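You operate a simulated robot arm through the tools that you are given. There is no shell and no other tool. Be economical: measure what you need, move in short steps, check, and stop when the job is done.

You run a simulated robot arm. Do the job below in one go: nothing can be reset, and whatever is moved stays where it is left.

JOB
Unpin the green roll, bring both web ends to the line, clamp them.
Fine: the blue pin goes in its holder.

It is judged by the outcome, as a careful person would: the job done as asked, and still so three seconds after it is handed in. It fails if anything else is knocked over, pushed out of place, dropped, spilled or broken.

ROBOT AND FRAMES
A 7-joint arm with a two-finger parallel gripper, fixed in place. Base frame: the origin is at the foot of the arm, x ahead of it, y to its left, z up; the work surface is at about z = 0.865. Units: m, rad, N and s.
With the tool pointing down near the work surface it reaches from about 0.36 to 0.78 m from the base axis. Its first joint turns from -2.897 to 2.897 rad. Payload 3.91 kg.
The TCP is the grasp point between the finger pads, 0.03 m short of the fingertips. In the tool frame z runs along the fingers and y along their closing line. The gripper opens to 0.11 m. The fingers are 0.02 m wide and 0.01 m thick; the gripper's body (0.048 by 0.112 m) begins 0.055 m behind the TCP.
Orientation is that of the tool frame in the base frame, as a unit quaternion [x, y, z, w]. With the fingers straight down and closing along the base's y, the tool's x points along the base's -x, its y along +y and its z along -z.

CONTROLS
- The arm moves only by the tool arm_command. Its argument "plan" is a list of rows, each a list of 7 numbers: the turn, a rotation vector about the base's x, y, z in degrees, then the shift along the base's x, y, z in m, then the gripper command, from -1 (shut) to 1 (fully open), values between in proportion. In form: [[ax, ay, az, x, y, z, claw], ...]. A call has 1 to 8 rows; each row shifts and turns the commanded pose from where the row before left it. Each row takes 0.2 s and may step no farther than 0.05 m and 0.15 rad from the row before; otherwise, or with a gripper value out of range, the whole call is refused. A pose out of reach is approached as far as the arm can. The call stops where the force on the tool passes 90 N (or 10 N more than at its start, if that is more) or the arm is blocked; 0.2 s more then pass. Each finger travels about 0.153 m/s and halts on what it meets, pressing with about 42 N; the grip force reading is that of the motor and also rises with nothing between the fingers. The clock runs only during rows and for 0.2 s after the last one: add rows that do not move to give the fingers time. The reply holds the time, the measured pose of the TCP, the force on the tool along the base axes, the opening and the grip force, in the units named above and with some noise, and new pictures: "pictures" is both (left out), scene, wrist or none.
- Cameras (640 x 400 px; columns grow to the right, rows downward): "scene" is fixed at [0.398, -0.5141, 1.5821]; the picture's right is [0.95, -0.32, 0.00], its down [-0.19, -0.56, -0.81] and it looks along [0.25, 0.77, -0.59] (base axes); focal length 312 px, centre (320, 200). "wrist" rides on the gripper at [-0.036, 0, -0.057] in the tool frame; the picture's right is [0.00, -1.00, 0.00], its down [0.97, 0.00, -0.24] and it looks along [0.24, 0.00, 0.97] (tool axes); focal length 218 px, centre (320, 200). There is no depth. A picture from a camera that has moved, and an enlarged one, comes with that camera's place and axes in the base frame and with its lens. The place of the scene camera against the robot may be out by one fixed shift of up to 0.025 m in any direction.
- lift_body(by): slides the trunk up (or, below 0, down) by that many m; the arm rides with it, the base frame stays. It gives what a move gives, with no picture.
- enlarge(camera, box): a new picture of the part [left, top, right, bottom] of that camera's present view, enlarged. The clock stands still meanwhile.
- sign_off(): hands the job in; it is judged then, once.

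Go step by step. Nothing tells you positions but the pictures and the camera data: compare them with the known pose of the tool, close in by small moves and look again before you grip or let go. The budget is 120 turns and 170 pictures, counting those below and the enlarged ones. Unless the task says otherwise, let go and move clear before handing in, and close with one line.

The tools are called after "Emit:" as name(argument=value, ...) on one line, values as JSON. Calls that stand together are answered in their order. arm_command: Moves the arm, as the interface text tells. Its arguments: {"type":"object","properties":{"plan":{"type":"array","items":{"type":"array","items":{"type":"number"}}},"pictures":{"type":"string","enum":["both","scene","wrist","none"]}},"required":["plan"]} The other tools are called the same way: lift_body (by) slides the trunk up or down; enlarge (camera, box) takes an enlarged picture of a part of a camera's view; sign_off () hands the job in.

At the start:

```text
clock: 0.0
ee_pos: [0.4188, 0.1891, 1.288]
orientation: [0.001, 1.0, 0.0, 0.0]
wrist_force: [1.2, 0.1, -0.8]
opening: 0.11
gripper_force: 0.1
trunk travel left (down, up): [-0.575, 0.035]
```

scene: 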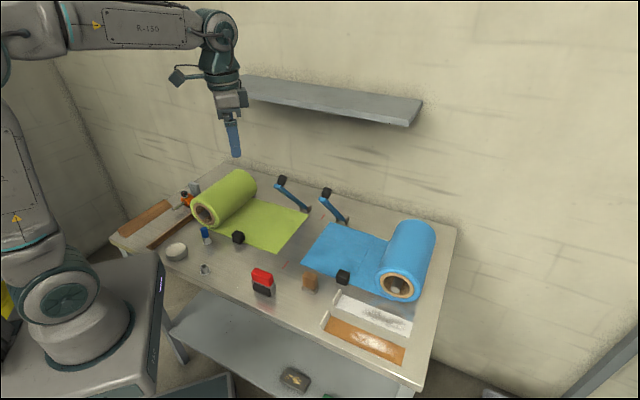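
wrist: 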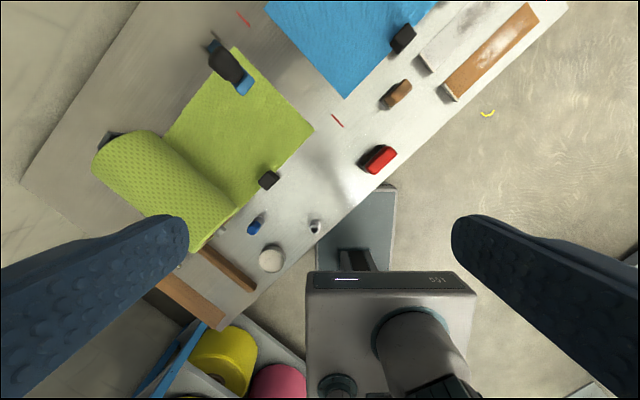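

I see a table with a green roll (left) and blue roll (right), lever clamps on the far side, a blue pin near the green roll, and a holder. I'll enlarge the pictures first to understand the parts.

Emit:
enlarge(camera="scene", box=[160, 160, 320, 290])

Emit:
enlarge(camera="scene", box=[260, 170, 460, 300])

Emit:
enlarge(camera="wrist", box=[80, 0, 460, 300])

```text
3.08 times, centred on (240, 225) of scene
camera zoom: at [0.398, -0.5141, 1.5821], right [0.95, -0.32, 0.0], down [-0.19, -0.56, -0.81], along [0.25, 0.77, -0.59], focal length 960 px, centre (566, 123)
```

zoom: 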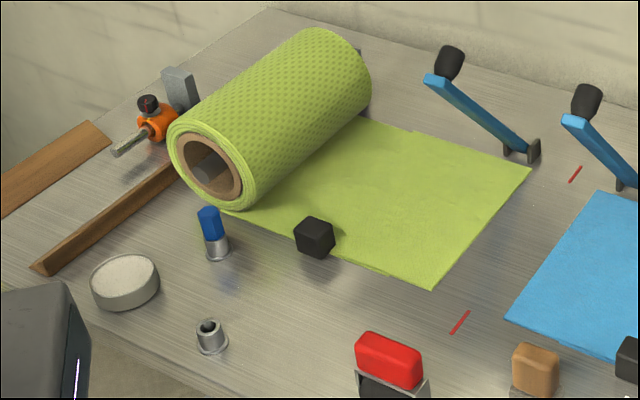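

```text
3.08 times, centred on (360, 235) of scene
camera zoom: at [0.398, -0.5141, 1.5821], right [0.95, -0.32, 0.0], down [-0.19, -0.56, -0.81], along [0.25, 0.77, -0.59], focal length 960 px, centre (197, 92)
```

zoom: 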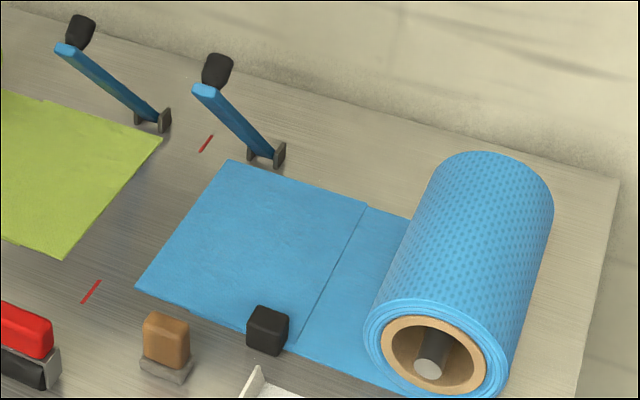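

```text
1.33 times, centred on (270, 150) of wrist
camera zoom: at [0.4543, 0.1882, 1.3472], right [0.0, -1.0, 0.0], down [-0.97, 0.0, 0.24], along [-0.24, 0.0, -0.97], focal length 291 px, centre (387, 267)
```

zoom: 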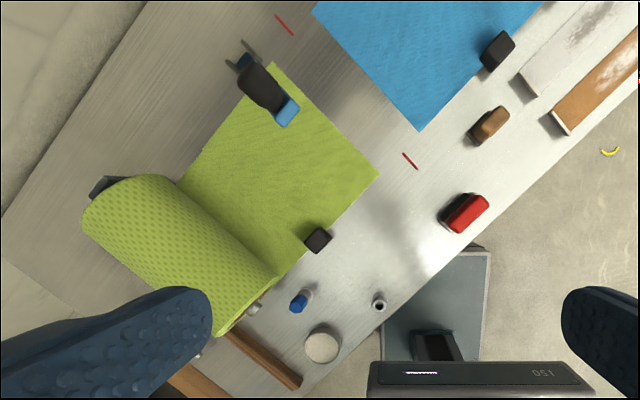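

The table lies turned about 45°: the green end is at s≈0.205, the line at s≈0.251 and the blue end at s≈0.29, with s=(x−y)/√2. Each web has a black knob on its near edge. I'll lower the arm over the pin area for a closer look.

Emit:
arm_command(plan=[[0, 0, 0, 0, 0.028, -0.038, 1], [0, 0, 0, 0, 0.028, -0.038, 1], [0, 0, 0, 0, 0.028, -0.038, 1], [0, 0, 0, 0, 0.02, -0.04, 1]], pictures="wrist")

```text
clock: 1.0
ee_pos: [0.4189, 0.2949, 1.1355]
orientation: [0.0, 1.0, 0.0, 0.0]
wrist_force: [0.1, 0.4, -0.2]
opening: 0.1101
gripper_force: 0.1
trunk travel left (down, up): [-0.575, 0.035]
camera wrist: at [0.4547, 0.2931, 1.1934], right [0.0, -1.0, 0.0], down [-0.97, 0.0, 0.24], along [-0.24, 0.0, -0.97], focal length 218 px, centre (320, 200)
```

wrist: 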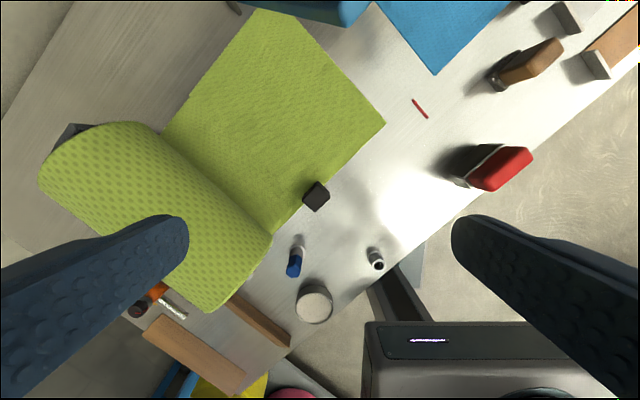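

Emit:
enlarge(camera="wrist", box=[240, 160, 440, 340])

Emit:
enlarge(camera="scene", box=[165, 180, 255, 240])

Emit:
enlarge(camera="scene", box=[180, 215, 260, 285])

```text
2.22 times, centred on (340, 250) of wrist
camera zoom: at [0.4547, 0.2931, 1.1934], right [0.0, -1.0, 0.0], down [-0.97, 0.0, 0.24], along [-0.24, 0.0, -0.97], focal length 485 px, centre (276, 89)
```

zoom: 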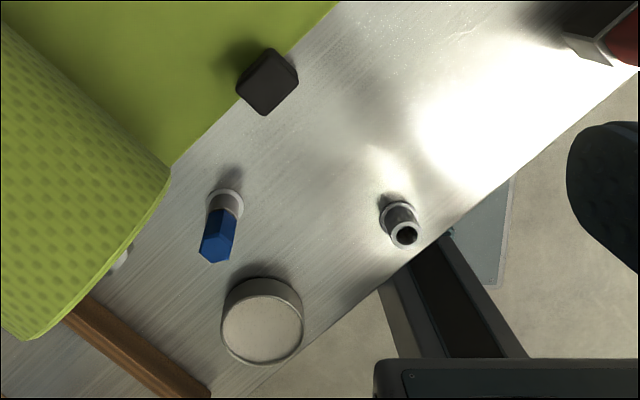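

```text
6.67 times, centred on (210, 210) of scene
camera zoom: at [0.398, -0.5141, 1.5821], right [0.95, -0.32, 0.0], down [-0.19, -0.56, -0.81], along [0.25, 0.77, -0.59], focal length 2081 px, centre (1053, 133)
```

zoom: 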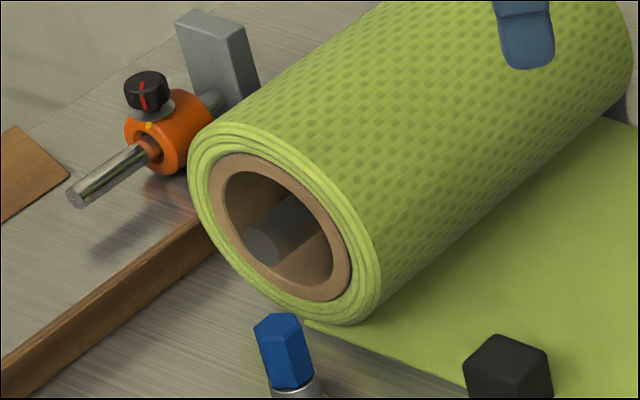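

```text
5.71 times, centred on (220, 250) of scene
camera zoom: at [0.398, -0.5141, 1.5821], right [0.95, -0.32, 0.0], down [-0.19, -0.56, -0.81], along [0.25, 0.77, -0.59], focal length 1783 px, centre (891, -86)
```

zoom: 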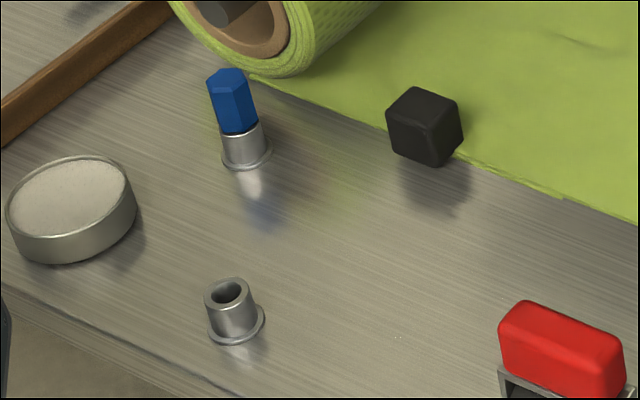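

The blue hex pin stands in a collar at about (0.290, 0.329), handle z≈0.90–0.935. The empty holder is at about (0.272, 0.203), rim z≈0.888. I'll yaw 45° to align with the table and hover above the pin.

Emit:
arm_command(plan=[[0, 0, 7.5, -0.0215, 0.0057, -0.018, 1], [0, 0, 7.5, -0.0215, 0.0057, -0.018, 1], [0, 0, 7.5, -0.0215, 0.0057, -0.018, 1], [0, 0, 7.5, -0.0215, 0.0057, -0.018, 1], [0, 0, 7.5, -0.0215, 0.0057, -0.018, 0.3], [0, 0, 7.5, -0.0215, 0.0057, -0.018, 0.2]])

```text
clock: 2.4
ee_pos: [0.2887, 0.3278, 1.0277]
orientation: [-0.383, 0.924, -0.001, 0.0]
wrist_force: [-1.1, 0.3, 0.0]
opening: 0.0658
gripper_force: 0.0
trunk travel left (down, up): [-0.575, 0.035]
camera wrist: at [0.3136, 0.3523, 1.0857], right [0.71, -0.71, 0.0], down [-0.68, -0.69, 0.24], along [-0.17, -0.17, -0.97], focal length 218 px, centre (320, 200)
```

scene: 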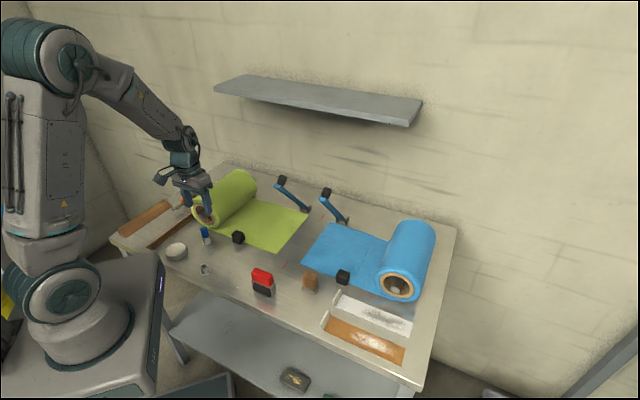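
wrist: 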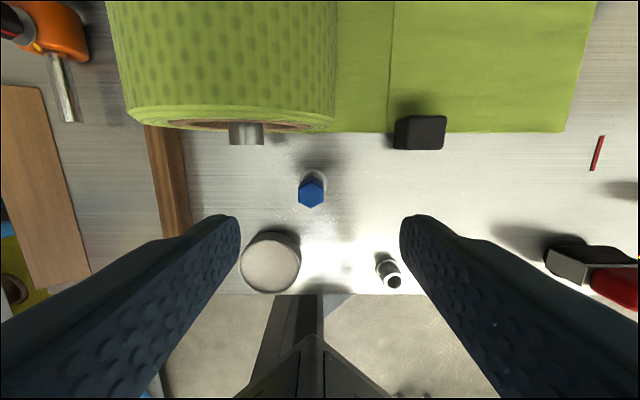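

The pin is 6 mm off in s. I'll correct that and descend with the fingers either side of the hex handle.

Emit:
arm_command(plan=[[0, 0, 0, -0.0035, 0.0048, -0.03, 0.0], [0, 0, 0, 0, 0, -0.04, 0.0], [0, 0, 0, 0, 0, -0.02, 0.0]])

```text
clock: 3.2
ee_pos: [0.287, 0.3335, 0.9365]
orientation: [-0.384, 0.923, -0.001, 0.001]
wrist_force: [-0.9, -0.2, -0.1]
opening: 0.0549
gripper_force: 0.2
trunk travel left (down, up): [-0.575, 0.035]
camera wrist: at [0.3113, 0.3575, 0.996], right [0.71, -0.71, 0.0], down [-0.69, -0.69, 0.24], along [-0.17, -0.17, -0.97], focal length 218 px, centre (320, 200)
```

scene: 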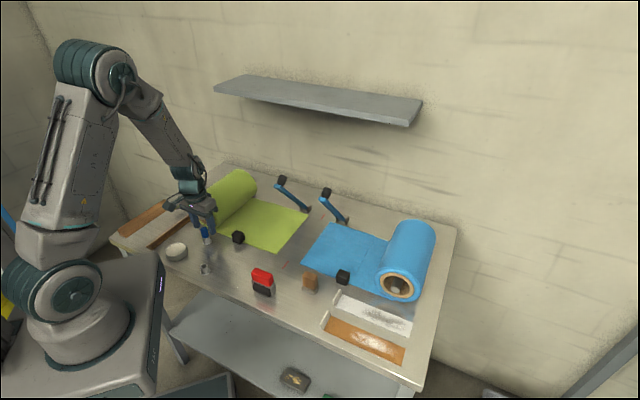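
wrist: 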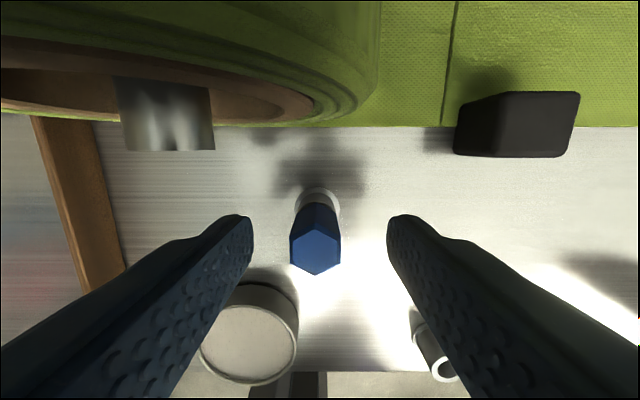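

Aligned. I'll drop to z≈0.919 and close.

Emit:
arm_command(plan=[[0, 0, 0, 0, 0, -0.0175, 0.0], [0, 0, 0, 0, 0, 0, -1], [0, 0, 0, 0, 0, 0, -1]])

```text
clock: 4.0
ee_pos: [0.2856, 0.3339, 0.9192]
orientation: [-0.382, 0.924, 0.0, 0.0]
wrist_force: [-0.3, 1.4, 2.7]
opening: 0.0189
gripper_force: 42.0
trunk travel left (down, up): [-0.575, 0.035]
camera wrist: at [0.3108, 0.3581, 0.9794], right [0.71, -0.71, 0.0], down [-0.69, -0.69, 0.24], along [-0.17, -0.17, -0.97], focal length 218 px, centre (320, 200)
```

scene: 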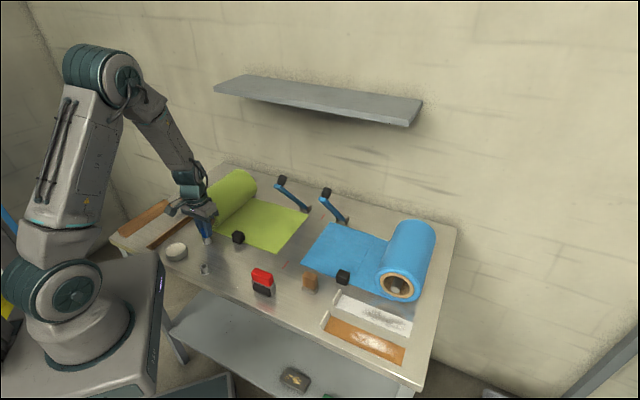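
wrist: 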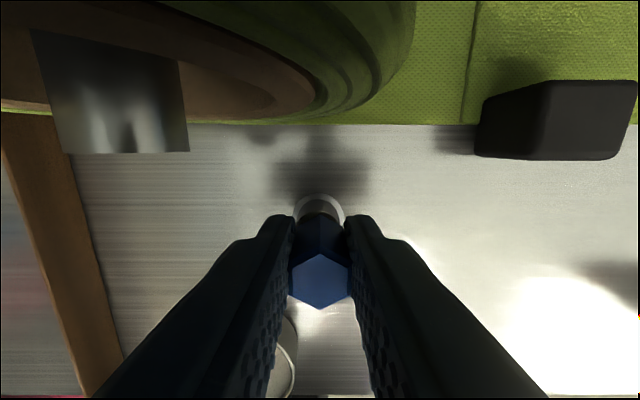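

The pin is gripped (19 mm wide). I'll pull it straight up.

Emit:
arm_command(plan=[[0, 0, 0, 0, 0, 0.02, -1], [0, 0, 0, 0, 0, 0.03, -1], [0, 0, 0, 0, 0, 0.04, -1], [0, 0, 0, 0, 0, 0.02, -1]])

```text
clock: 5.0
ee_pos: [0.2862, 0.3324, 1.0305]
orientation: [-0.383, 0.924, 0.0, 0.0]
wrist_force: [-0.8, 0.0, -1.4]
opening: 0.019
gripper_force: 41.5
trunk travel left (down, up): [-0.575, 0.035]
camera wrist: at [0.3105, 0.3567, 1.0884], right [0.71, -0.71, 0.0], down [-0.69, -0.69, 0.24], along [-0.17, -0.17, -0.97], focal length 218 px, centre (320, 200)
```

scene: 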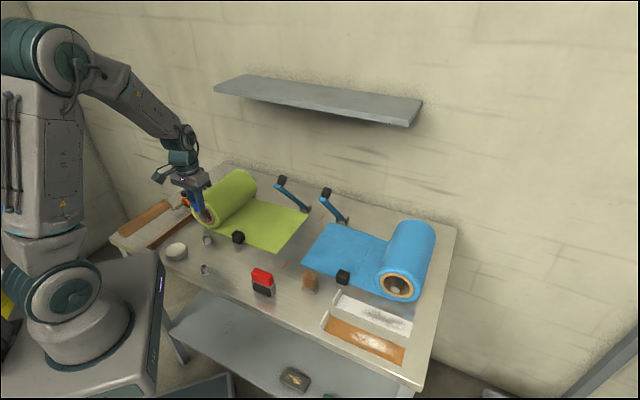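
wrist: 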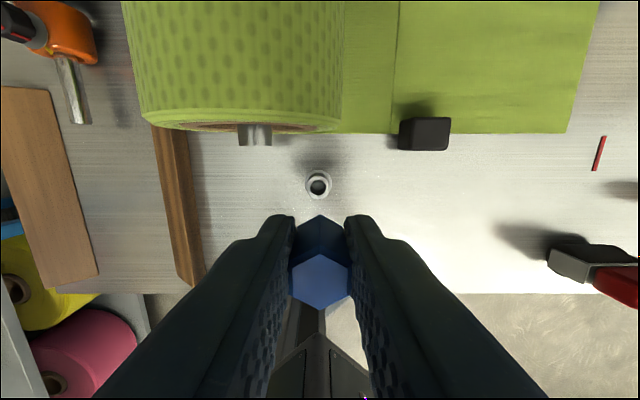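

The pin is out. I'll carry it toward the holder at the same height.

Emit:
arm_command(plan=[[0, 0, 0, -0.004, -0.044, 0, -1], [0, 0, 0, -0.004, -0.044, 0, -1], [0, 0, 0, -0.0076, -0.043, 0, -1]])

```text
clock: 5.8
ee_pos: [0.2696, 0.1996, 1.0286]
orientation: [-0.383, 0.924, 0.0, 0.001]
wrist_force: [0.2, 0.0, -1.1]
opening: 0.019
gripper_force: 42.5
trunk travel left (down, up): [-0.575, 0.035]
camera wrist: at [0.2941, 0.2249, 1.0874], right [0.71, -0.71, 0.0], down [-0.69, -0.69, 0.24], along [-0.17, -0.17, -0.97], focal length 218 px, centre (320, 200)
```

scene: 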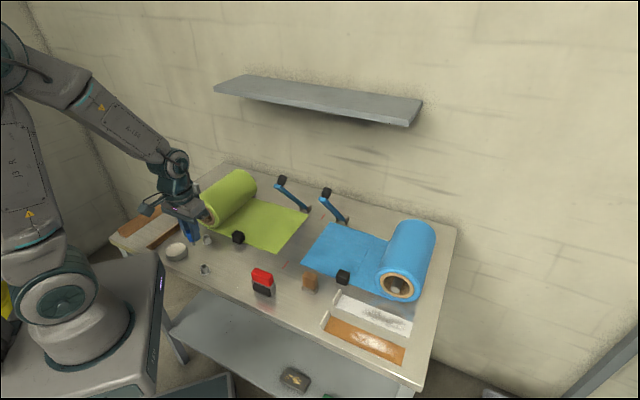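
wrist: 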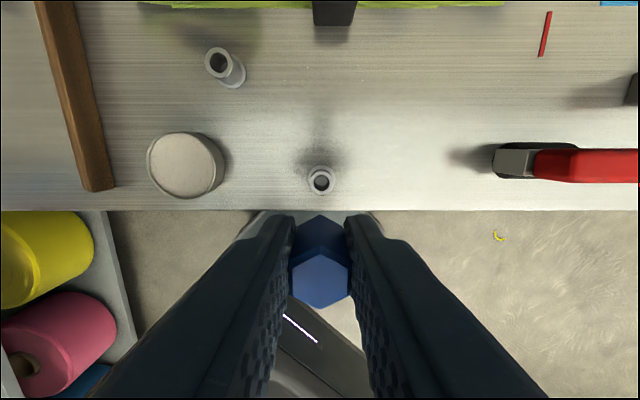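

The holder is at about s=0.050, w=0.336. I'll shift 4 mm outward and lower to just above the rim.

Emit:
arm_command(plan=[[0, 0, 0, 0.0033, 0.0026, -0.03, -1], [0, 0, 0, 0, 0, -0.03, -1], [0, 0, 0, 0, 0, -0.014, -1]])

Emit:
enlarge(camera="wrist", box=[240, 140, 400, 300])

Emit:
enlarge(camera="scene", box=[170, 220, 240, 290])

```text
clock: 6.6
ee_pos: [0.2738, 0.2031, 0.9534]
orientation: [-0.382, 0.924, 0.001, 0.001]
wrist_force: [0.5, -0.4, -0.8]
opening: 0.019
gripper_force: 42.4
trunk travel left (down, up): [-0.575, 0.035]
camera wrist: at [0.2976, 0.2283, 1.0126], right [0.71, -0.71, 0.0], down [-0.69, -0.69, 0.24], along [-0.17, -0.17, -0.97], focal length 218 px, centre (320, 200)
```

scene: 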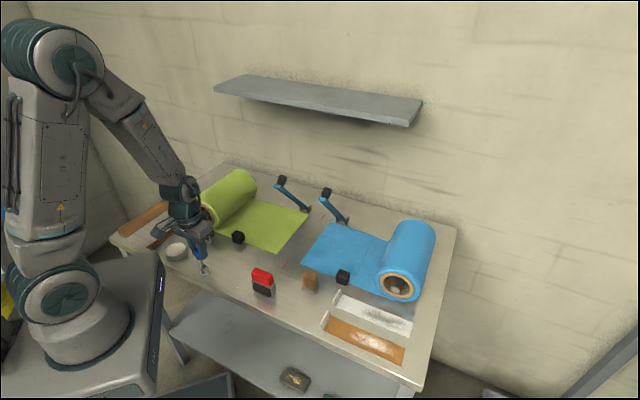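
wrist: 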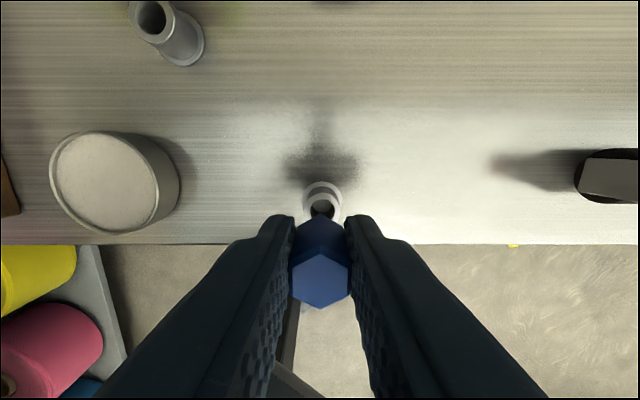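

```text
2.50 times, centred on (320, 220) of wrist
camera zoom: at [0.2976, 0.2283, 1.0126], right [0.71, -0.71, 0.0], down [-0.69, -0.69, 0.24], along [-0.17, -0.17, -0.97], focal length 546 px, centre (320, 150)
```

zoom: 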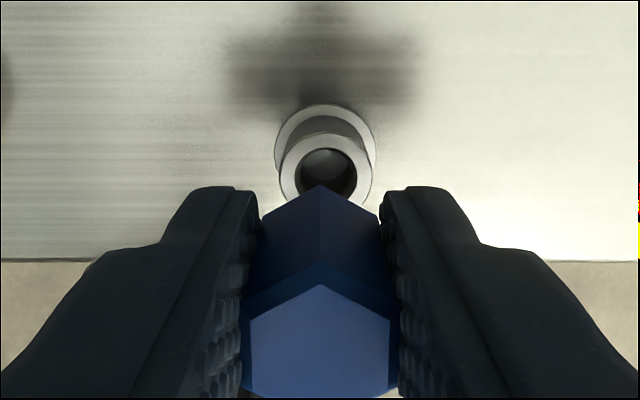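

```text
5.71 times, centred on (205, 255) of scene
camera zoom: at [0.398, -0.5141, 1.5821], right [0.95, -0.32, 0.0], down [-0.19, -0.56, -0.81], along [0.25, 0.77, -0.59], focal length 1783 px, centre (977, -114)
```

zoom: 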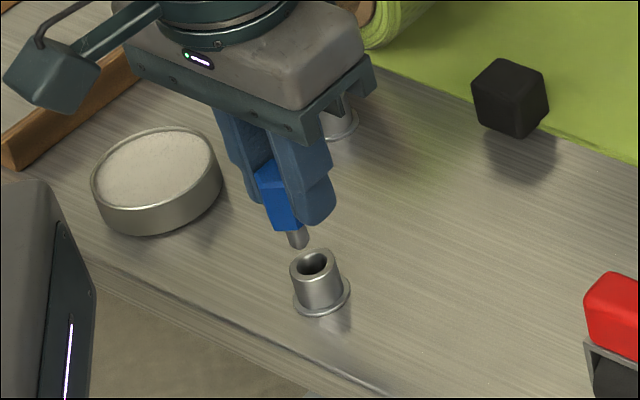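

The wrist view shows near-alignment; I'll check more closely before inserting.

Emit:
enlarge(camera="scene", box=[190, 240, 222, 280])

```text
10.00 times, centred on (206, 260) of scene
camera zoom: at [0.398, -0.5141, 1.5821], right [0.95, -0.32, 0.0], down [-0.19, -0.56, -0.81], along [0.25, 0.77, -0.59], focal length 3121 px, centre (1460, -400)
```

zoom: 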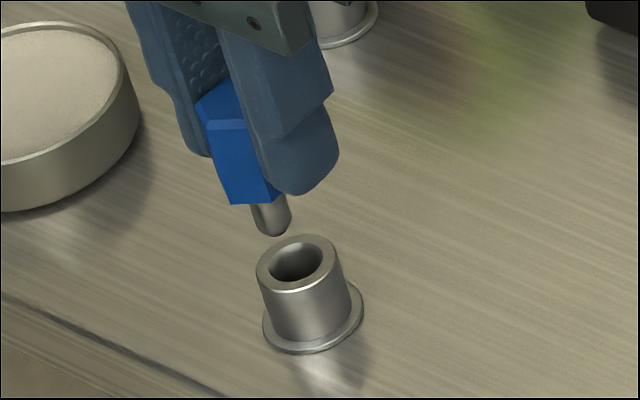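

The scene view suggests the pin needs about 2 mm more along +s. I'll nudge it and re-check.

Emit:
arm_command(plan=[[0, 0, 0, 0.0012, -0.0018, -0.006, -1], [0, 0, 0, 0, 0, 0, -1]], pictures="none")

Emit:
enlarge(camera="scene", box=[190, 240, 222, 280])

Emit:
enlarge(camera="wrist", box=[280, 160, 360, 240])

```text
clock: 7.2
ee_pos: [0.275, 0.2028, 0.9493]
orientation: [-0.383, 0.924, 0.0, 0.0]
wrist_force: [0.7, 0.4, -0.4]
opening: 0.0186
gripper_force: 42.3
trunk travel left (down, up): [-0.575, 0.035]
```

```text
10.00 times, centred on (206, 260) of scene
camera zoom: at [0.398, -0.5141, 1.5821], right [0.95, -0.32, 0.0], down [-0.19, -0.56, -0.81], along [0.25, 0.77, -0.59], focal length 3121 px, centre (1460, -400)
```

zoom: 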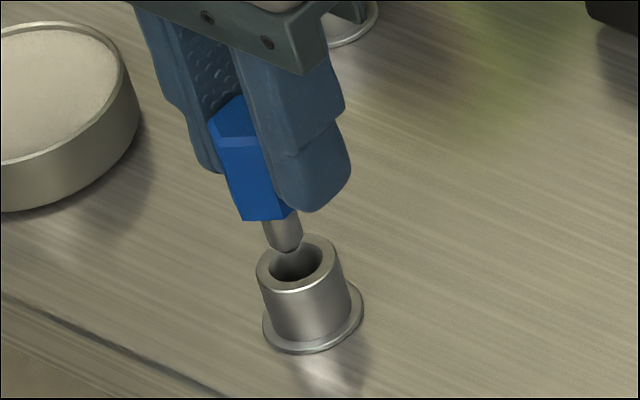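

```text
5.00 times, centred on (320, 200) of wrist
camera zoom: at [0.2997, 0.226, 1.0072], right [0.71, -0.71, 0.0], down [-0.69, -0.69, 0.24], along [-0.17, -0.17, -0.97], focal length 1091 px, centre (320, 200)
```

zoom: 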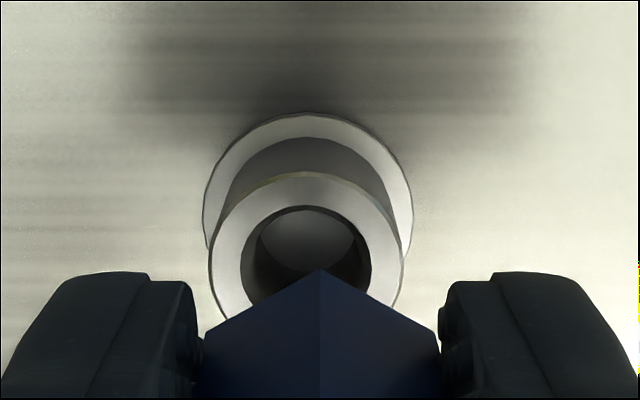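

Combining both views: the pin sits about 4 mm off-centre in the pads, so I need about +4 mm in w and −1.5 mm in s. I'll correct that and look again.

Emit:
arm_command(plan=[[0, 0, 0, 0.0018, 0.0039, 0, -1], [0, 0, 0, 0, 0, 0, -1]], pictures="none")

Emit:
enlarge(camera="scene", box=[190, 240, 222, 280])

Emit:
enlarge(camera="wrist", box=[280, 160, 360, 240])

```text
clock: 7.8
ee_pos: [0.2769, 0.2054, 0.9481]
orientation: [-0.383, 0.924, 0.0, 0.0]
wrist_force: [0.6, 0.1, 0.2]
opening: 0.019
gripper_force: 42.2
trunk travel left (down, up): [-0.575, 0.035]
```

```text
10.00 times, centred on (206, 260) of scene
camera zoom: at [0.398, -0.5141, 1.5821], right [0.95, -0.32, 0.0], down [-0.19, -0.56, -0.81], along [0.25, 0.77, -0.59], focal length 3121 px, centre (1460, -400)
```

zoom: 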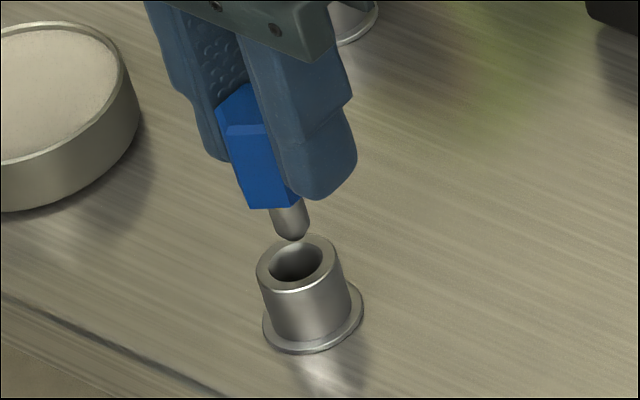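

```text
5.00 times, centred on (320, 200) of wrist
camera zoom: at [0.3018, 0.2301, 1.0074], right [0.71, -0.71, 0.0], down [-0.69, -0.69, 0.24], along [-0.17, -0.17, -0.97], focal length 1091 px, centre (320, 200)
```

zoom: 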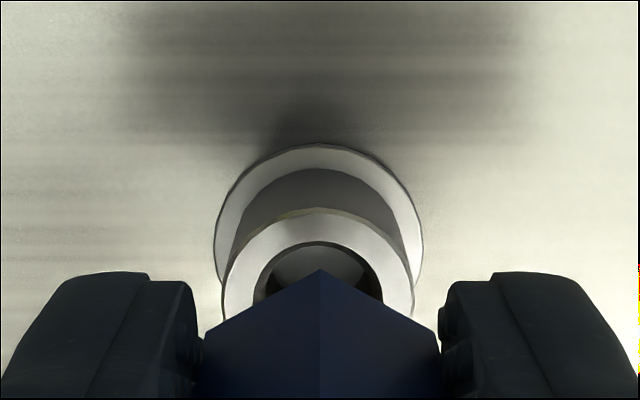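

Now nearly aligned; I'll back off about 1.5 mm in w and lower 8 mm, then look.

Emit:
arm_command(plan=[[0, 0, 0, -0.001, -0.001, -0.004, -1], [0, 0, 0, 0, 0, -0.005, -1]], pictures="none")

Emit:
enlarge(camera="scene", box=[190, 240, 222, 280])

```text
clock: 8.4
ee_pos: [0.2775, 0.2052, 0.9422]
orientation: [-0.383, 0.924, 0.0, 0.0]
wrist_force: [-1.1, -0.2, -0.4]
opening: 0.019
gripper_force: 42.5
trunk travel left (down, up): [-0.575, 0.035]
```

```text
10.00 times, centred on (206, 260) of scene
camera zoom: at [0.398, -0.5141, 1.5821], right [0.95, -0.32, 0.0], down [-0.19, -0.56, -0.81], along [0.25, 0.77, -0.59], focal length 3121 px, centre (1460, -400)
```

zoom: 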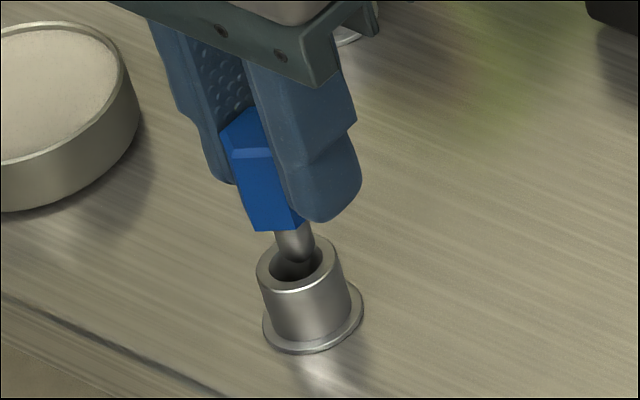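

The tip looks to be over the hole's centre; I'll lower slowly.

Emit:
arm_command(plan=[[0, 0, 0, 0, 0, -0.004, -1], [0, 0, 0, 0, 0, -0.004, -1]], pictures="none")

Emit:
enlarge(camera="scene", box=[190, 240, 222, 280])

```text
clock: 9.0
ee_pos: [0.2763, 0.2048, 0.9331]
orientation: [-0.383, 0.924, 0.0, 0.0]
wrist_force: [0.1, 0.4, -1.0]
opening: 0.0188
gripper_force: 42.1
trunk travel left (down, up): [-0.575, 0.035]
```

```text
10.00 times, centred on (206, 260) of scene
camera zoom: at [0.398, -0.5141, 1.5821], right [0.95, -0.32, 0.0], down [-0.19, -0.56, -0.81], along [0.25, 0.77, -0.59], focal length 3121 px, centre (1460, -400)
```

zoom: 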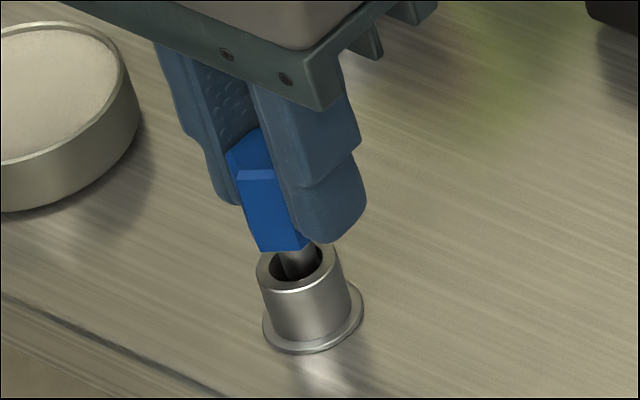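

The tip is inside the hole with no force. I'll continue down to the seated height (~0.919).

Emit:
arm_command(plan=[[0, 0, 0, 0, 0, -0.005, -1], [0, 0, 0, 0, 0, -0.005, -1], [0, 0, 0, 0, 0, -0.003, -1]], pictures="none")

Emit:
enlarge(camera="scene", box=[190, 240, 222, 280])

```text
clock: 9.8
ee_pos: [0.2749, 0.2041, 0.9194]
orientation: [-0.383, 0.924, 0.0, -0.001]
wrist_force: [-1.1, 0.0, 1.5]
opening: 0.019
gripper_force: 42.3
trunk travel left (down, up): [-0.575, 0.035]
```

```text
10.00 times, centred on (206, 260) of scene
camera zoom: at [0.398, -0.5141, 1.5821], right [0.95, -0.32, 0.0], down [-0.19, -0.56, -0.81], along [0.25, 0.77, -0.59], focal length 3121 px, centre (1460, -400)
```

zoom: 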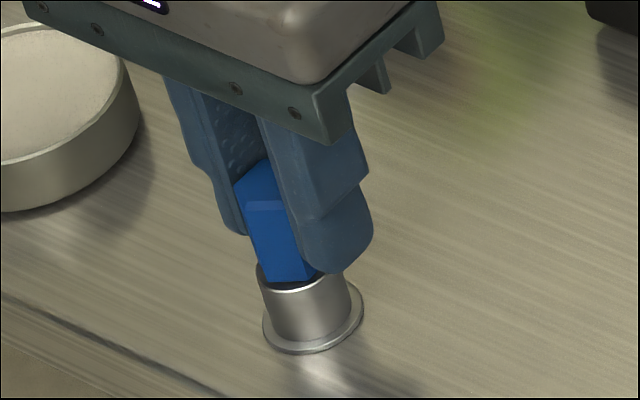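

The pin looks seated. I'll release it and rise.

Emit:
arm_command(plan=[[0, 0, 0, 0, 0, 0, -0.2], [0, 0, 0, 0, 0, 0, -0.1], [0, 0, 0, 0, 0, 0.03, -0.1], [0, 0, 0, 0, 0, 0.045, 0], [0, 0, 0, 0, 0, 0.045, 0]])

Emit:
enlarge(camera="scene", box=[180, 225, 240, 285])

```text
clock: 11.0
ee_pos: [0.2768, 0.2043, 1.0386]
orientation: [-0.384, 0.923, 0.0, -0.001]
wrist_force: [0.0, -0.3, 0.8]
opening: 0.0551
gripper_force: 0.0
trunk travel left (down, up): [-0.575, 0.035]
camera wrist: at [0.3016, 0.2297, 1.0982], right [0.71, -0.71, 0.0], down [-0.69, -0.69, 0.24], along [-0.17, -0.17, -0.97], focal length 218 px, centre (320, 200)
```

scene: 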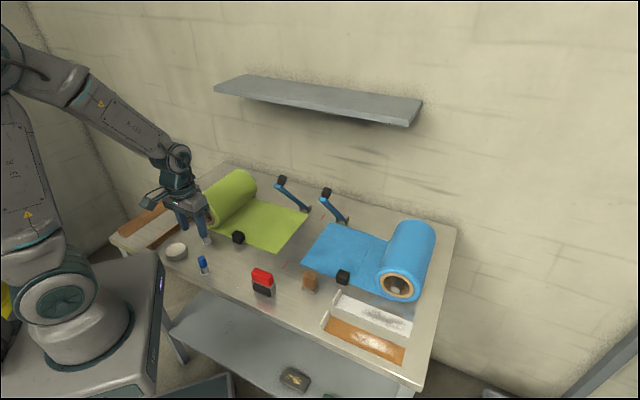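
wrist: 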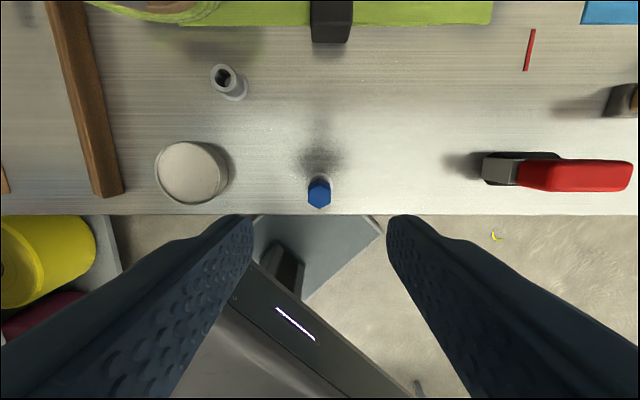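

```text
6.67 times, centred on (210, 255) of scene
camera zoom: at [0.398, -0.5141, 1.5821], right [0.95, -0.32, 0.0], down [-0.19, -0.56, -0.81], along [0.25, 0.77, -0.59], focal length 2081 px, centre (1053, -167)
```

zoom: 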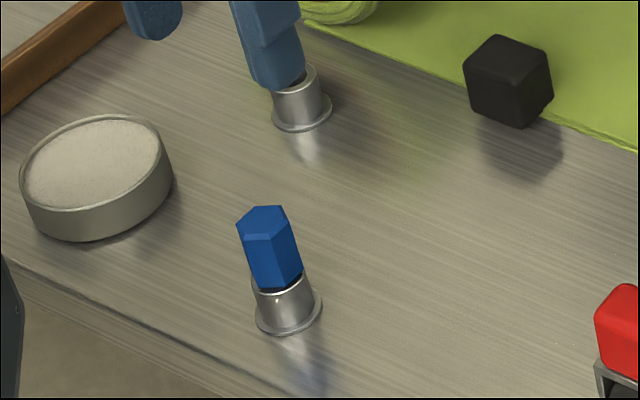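

The pin is standing in its holder. Next I'll hover over the green web's black knob.

Emit:
arm_command(plan=[[0, 0, 0, 0.036, 0.032, 0, 0.2], [0, 0, 0, 0.036, 0.032, 0, 0.2], [0, 0, 0, 0.036, 0.0315, 0, 0.2]])

```text
clock: 11.8
ee_pos: [0.3872, 0.304, 1.0372]
orientation: [-0.384, 0.923, 0.0, -0.001]
wrist_force: [-0.1, 0.0, -0.5]
opening: 0.0661
gripper_force: 0.1
trunk travel left (down, up): [-0.575, 0.035]
camera wrist: at [0.4121, 0.3275, 1.0959], right [0.71, -0.71, 0.0], down [-0.69, -0.69, 0.24], along [-0.17, -0.17, -0.97], focal length 218 px, centre (320, 200)
```

scene: 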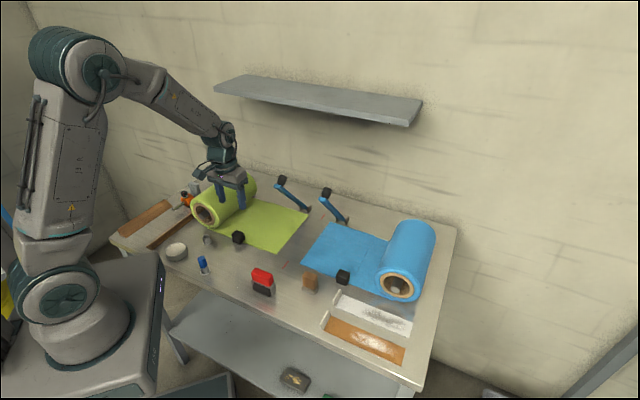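
wrist: 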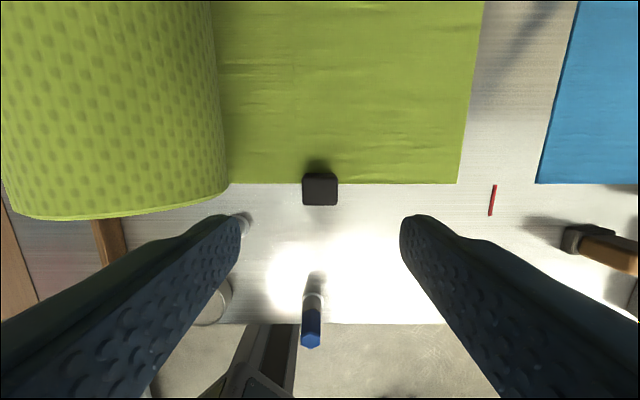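

The knob is directly below, at s≈0.059, w≈0.482, and the line mark is at s≈0.248. I'll descend around the knob.

Emit:
arm_command(plan=[[0, 0, 0, -0.0046, -0.0046, -0.045, 0.2], [0, 0, 0, 0, 0, -0.045, 0.2], [0, 0, 0, 0, 0, -0.02, 0.2]], pictures="wrist")

```text
clock: 12.6
ee_pos: [0.3793, 0.297, 0.9278]
orientation: [-0.384, 0.923, 0.001, 0.0]
wrist_force: [1.3, -0.5, 0.8]
opening: 0.066
gripper_force: 0.0
trunk travel left (down, up): [-0.575, 0.035]
camera wrist: at [0.4045, 0.3207, 0.9871], right [0.71, -0.71, 0.0], down [-0.69, -0.69, 0.24], along [-0.17, -0.17, -0.97], focal length 218 px, centre (320, 200)
```

wrist: 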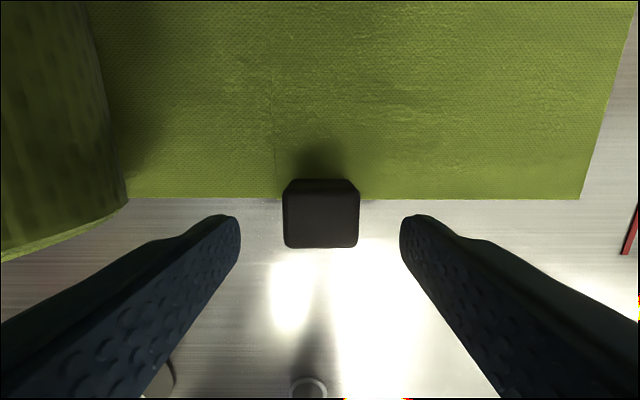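

Centred. I'll drop the last bit and grip the knob.

Emit:
arm_command(plan=[[0, 0, 0, 0.003, 0.003, -0.024, 0.2], [0, 0, 0, 0, 0, 0, -1], [0, 0, 0, 0, 0, 0, -1]], pictures="wrist")

```text
clock: 13.4
ee_pos: [0.3829, 0.299, 0.9033]
orientation: [-0.383, 0.924, 0.0, -0.001]
wrist_force: [0.8, 1.7, -10.0]
opening: 0.0335
gripper_force: 45.4
trunk travel left (down, up): [-0.575, 0.035]
camera wrist: at [0.4075, 0.3234, 0.963], right [0.71, -0.71, 0.0], down [-0.69, -0.69, 0.24], along [-0.17, -0.17, -0.97], focal length 218 px, centre (320, 200)
```

wrist: 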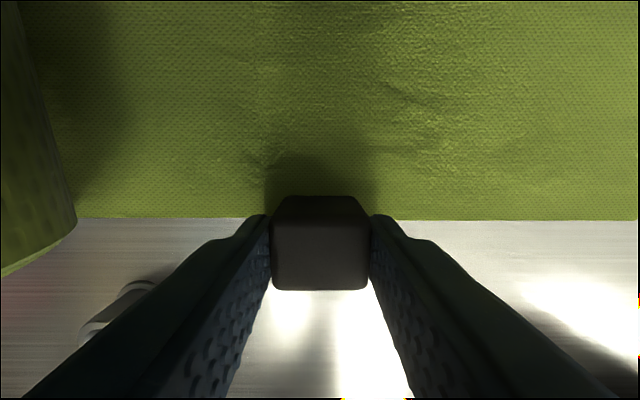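

The knob is gripped. I'll slide the web 30 mm toward the line first and watch.

Emit:
arm_command(plan=[[0, 0, 0, 0.0053, -0.0053, 0, -1], [0, 0, 0, 0.0053, -0.0053, 0, -1], [0, 0, 0, 0.0053, -0.0053, 0, -1], [0, 0, 0, 0.0053, -0.0053, 0, -1]])

Emit:
enlarge(camera="scene", box=[220, 170, 380, 290])

```text
clock: 14.4
ee_pos: [0.4044, 0.2774, 0.9043]
orientation: [-0.384, 0.923, -0.001, 0.0]
wrist_force: [0.5, 1.8, -17.6]
opening: 0.0339
gripper_force: 45.2
trunk travel left (down, up): [-0.575, 0.035]
camera wrist: at [0.4292, 0.3018, 0.963], right [0.71, -0.71, 0.0], down [-0.69, -0.69, 0.24], along [-0.17, -0.17, -0.97], focal length 218 px, centre (320, 200)
```

scene: 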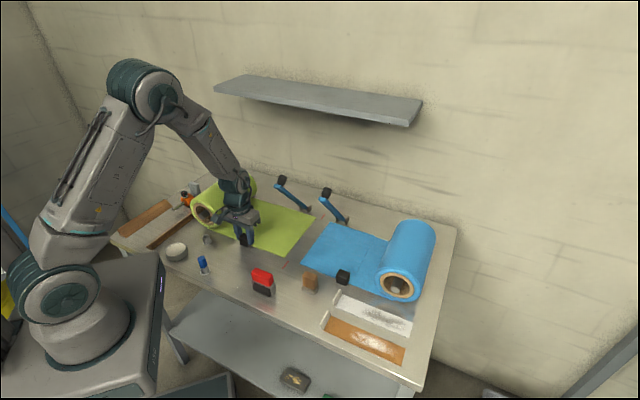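
wrist: 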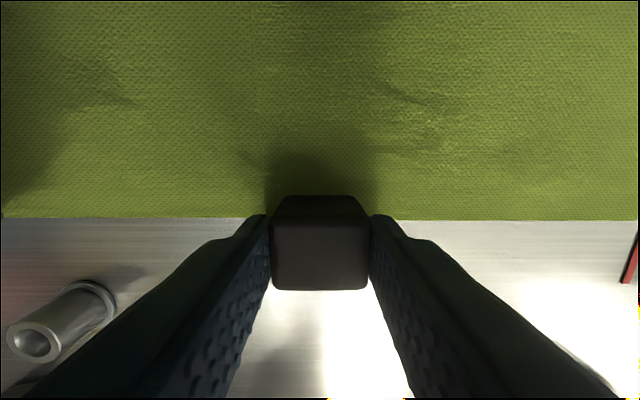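

```text
3.33 times, centred on (300, 230) of scene
camera zoom: at [0.398, -0.5141, 1.5821], right [0.95, -0.32, 0.0], down [-0.19, -0.56, -0.81], along [0.25, 0.77, -0.59], focal length 1040 px, centre (387, 100)
```

zoom: 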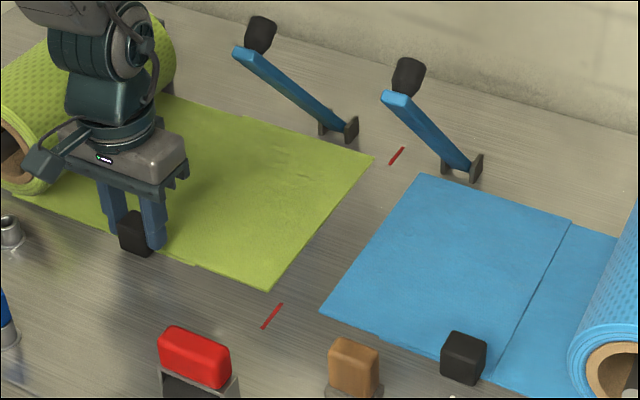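

The web follows; about 15–19 mm remains. I'll slide 12 mm more and inspect.

Emit:
arm_command(plan=[[0, 0, 0, 0.0043, -0.0043, 0.0003, -1], [0, 0, 0, 0.0042, -0.0042, 0.0003, -1], [0, 0, 0, 0, 0, 0, -1]], pictures="none")

Emit:
enlarge(camera="scene", box=[270, 190, 330, 280])

```text
clock: 15.2
ee_pos: [0.4132, 0.2701, 0.9045]
orientation: [-0.383, 0.924, -0.001, -0.002]
wrist_force: [-3.0, -2.4, -26.1]
opening: 0.0338
gripper_force: 44.7
trunk travel left (down, up): [-0.575, 0.035]
```

```text
4.44 times, centred on (300, 235) of scene
camera zoom: at [0.398, -0.5141, 1.5821], right [0.95, -0.32, 0.0], down [-0.19, -0.56, -0.81], along [0.25, 0.77, -0.59], focal length 1387 px, centre (409, 44)
```

zoom: 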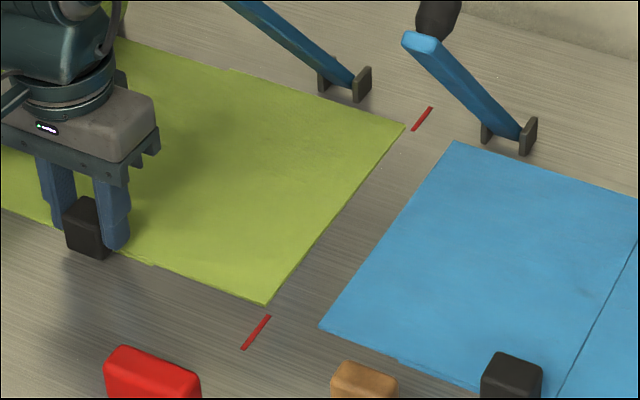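

About 8 mm is left for green. I'll move 7.5 mm more, easing z slightly down because the knob resists the lift.

Emit:
arm_command(plan=[[0, 0, 0, 0.0027, -0.0027, -0.0006, -1], [0, 0, 0, 0.0027, -0.0027, -0.0006, -1], [0, 0, 0, 0, 0, 0, -1]], pictures="none")

Emit:
enlarge(camera="scene", box=[270, 190, 330, 280])

Emit:
enlarge(camera="scene", box=[275, 240, 307, 270])

Emit:
enlarge(camera="scene", box=[300, 200, 332, 230])

```text
clock: 16.0
ee_pos: [0.4153, 0.2677, 0.9043]
orientation: [-0.383, 0.924, -0.001, -0.001]
wrist_force: [-19.6, 9.1, -6.1]
opening: 0.0338
gripper_force: 45.5
trunk travel left (down, up): [-0.575, 0.035]
```

```text
4.44 times, centred on (300, 235) of scene
camera zoom: at [0.398, -0.5141, 1.5821], right [0.95, -0.32, 0.0], down [-0.19, -0.56, -0.81], along [0.25, 0.77, -0.59], focal length 1387 px, centre (409, 44)
```

zoom: 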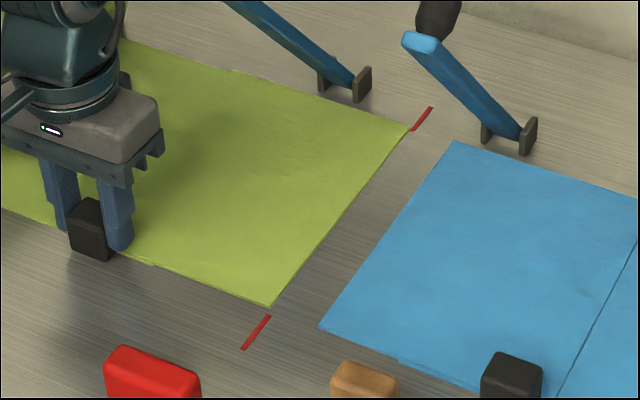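

```text
13.33 times, centred on (291, 255) of scene
camera zoom: at [0.398, -0.5141, 1.5821], right [0.95, -0.32, 0.0], down [-0.19, -0.56, -0.81], along [0.25, 0.77, -0.59], focal length 4161 px, centre (707, -533)
```

zoom: 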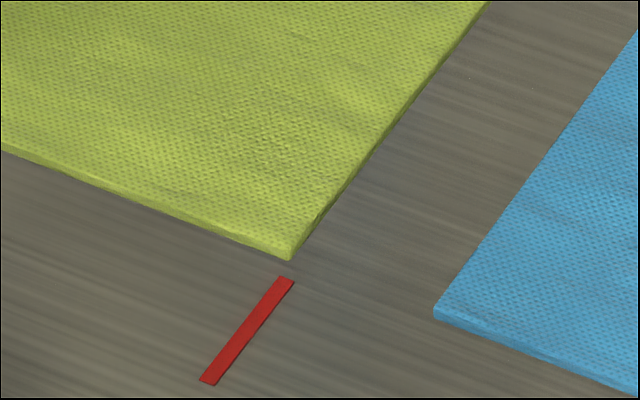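

```text
13.33 times, centred on (316, 215) of scene
camera zoom: at [0.398, -0.5141, 1.5821], right [0.95, -0.32, 0.0], down [-0.19, -0.56, -0.81], along [0.25, 0.77, -0.59], focal length 4161 px, centre (373, 0)
```

zoom: 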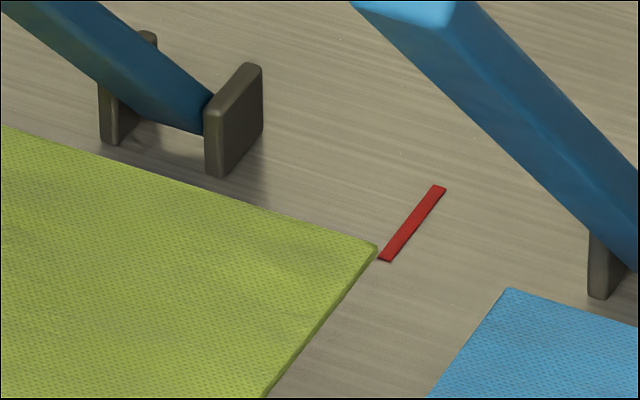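

Motion slowed with about 20 N of resistance and roughly 2.5–3 mm left to the line. I'll push slightly more and watch.

Emit:
arm_command(plan=[[0, 0, 0, 0.0012, -0.0012, 0, -1], [0, 0, 0, 0.0012, -0.0012, 0, -1], [0, 0, 0, 0, 0, 0, -1]], pictures="wrist")

Emit:
enlarge(camera="scene", box=[275, 240, 307, 270])

Emit:
enlarge(camera="scene", box=[220, 200, 280, 260])

```text
clock: 16.8
ee_pos: [0.4157, 0.2665, 0.9054]
orientation: [-0.386, 0.923, 0.0, -0.001]
wrist_force: [-38.9, 21.8, -18.5]
opening: 0.0336
gripper_force: 45.1
trunk travel left (down, up): [-0.575, 0.035]
camera wrist: at [0.4403, 0.2907, 0.9631], right [0.71, -0.7, 0.0], down [-0.68, -0.69, 0.24], along [-0.17, -0.17, -0.97], focal length 218 px, centre (320, 200)
```

wrist: 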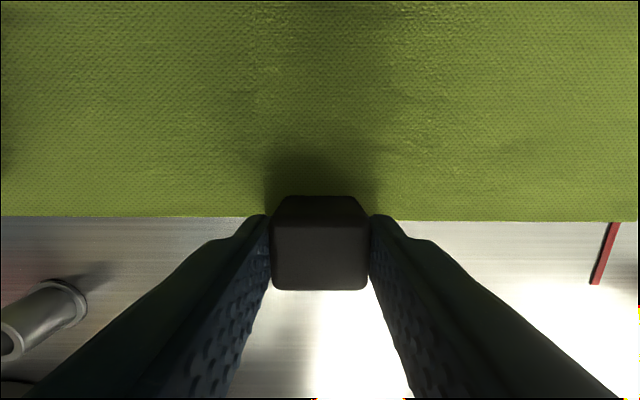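

```text
13.33 times, centred on (291, 255) of scene
camera zoom: at [0.398, -0.5141, 1.5821], right [0.95, -0.32, 0.0], down [-0.19, -0.56, -0.81], along [0.25, 0.77, -0.59], focal length 4161 px, centre (707, -533)
```

zoom: 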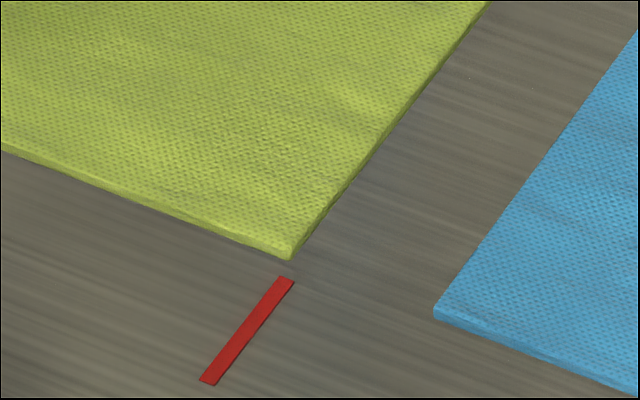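

```text
6.67 times, centred on (250, 230) of scene
camera zoom: at [0.398, -0.5141, 1.5821], right [0.95, -0.32, 0.0], down [-0.19, -0.56, -0.81], along [0.25, 0.77, -0.59], focal length 2081 px, centre (787, 0)
```

zoom: 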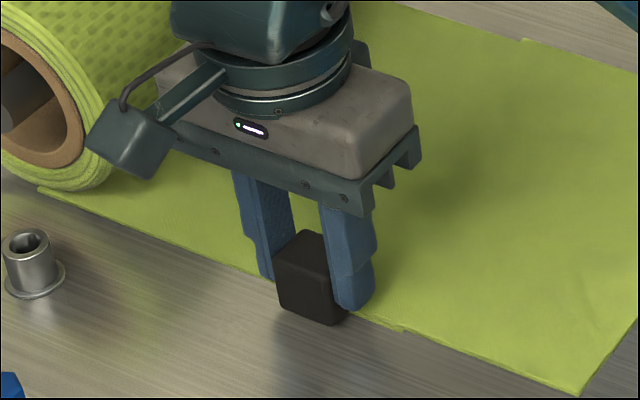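

No movement at 44 N: that is the web's end stop, with the end right at the mark. I'll relax the push, release, and rise.

Emit:
arm_command(plan=[[0, 0, 0, -0.0017, 0.0017, -0.0005, -1], [0, 0, 0, -0.0014, 0.0014, 0, -1], [0, 0, 0, 0, 0, 0, -0.3], [0, 0, 0, 0, 0, 0, 0.2], [0, 0, 0, 0, 0, 0, 0.2], [0, 0, 0, 0, 0, 0.03, 0.2], [0, 0, 0, 0, 0, 0.05, 0.2], [0, 0, 0, 0, 0, 0.05, 0.2]], pictures="wrist")

Emit:
enlarge(camera="scene", box=[275, 240, 307, 270])

```text
clock: 18.6
ee_pos: [0.4154, 0.2647, 1.0352]
orientation: [-0.382, 0.924, 0.001, 0.0]
wrist_force: [0.1, 0.1, 0.3]
opening: 0.0662
gripper_force: 0.0
trunk travel left (down, up): [-0.575, 0.035]
camera wrist: at [0.4403, 0.2886, 1.0935], right [0.71, -0.71, 0.0], down [-0.69, -0.69, 0.24], along [-0.17, -0.17, -0.97], focal length 218 px, centre (320, 200)
```

wrist: 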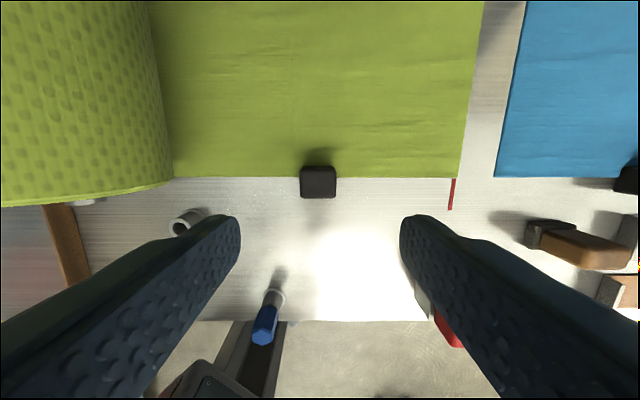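

```text
13.33 times, centred on (291, 255) of scene
camera zoom: at [0.398, -0.5141, 1.5821], right [0.95, -0.32, 0.0], down [-0.19, -0.56, -0.81], along [0.25, 0.77, -0.59], focal length 4161 px, centre (707, -533)
```

zoom: 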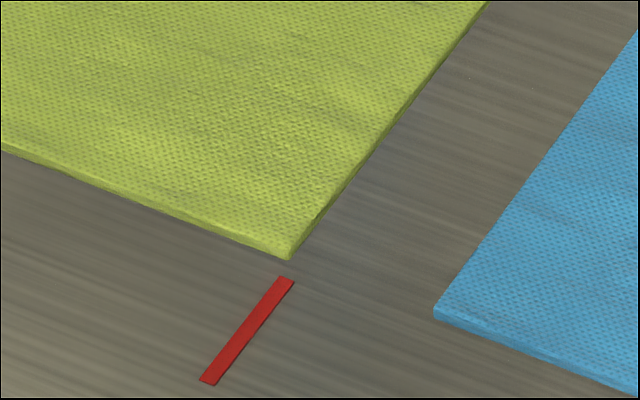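

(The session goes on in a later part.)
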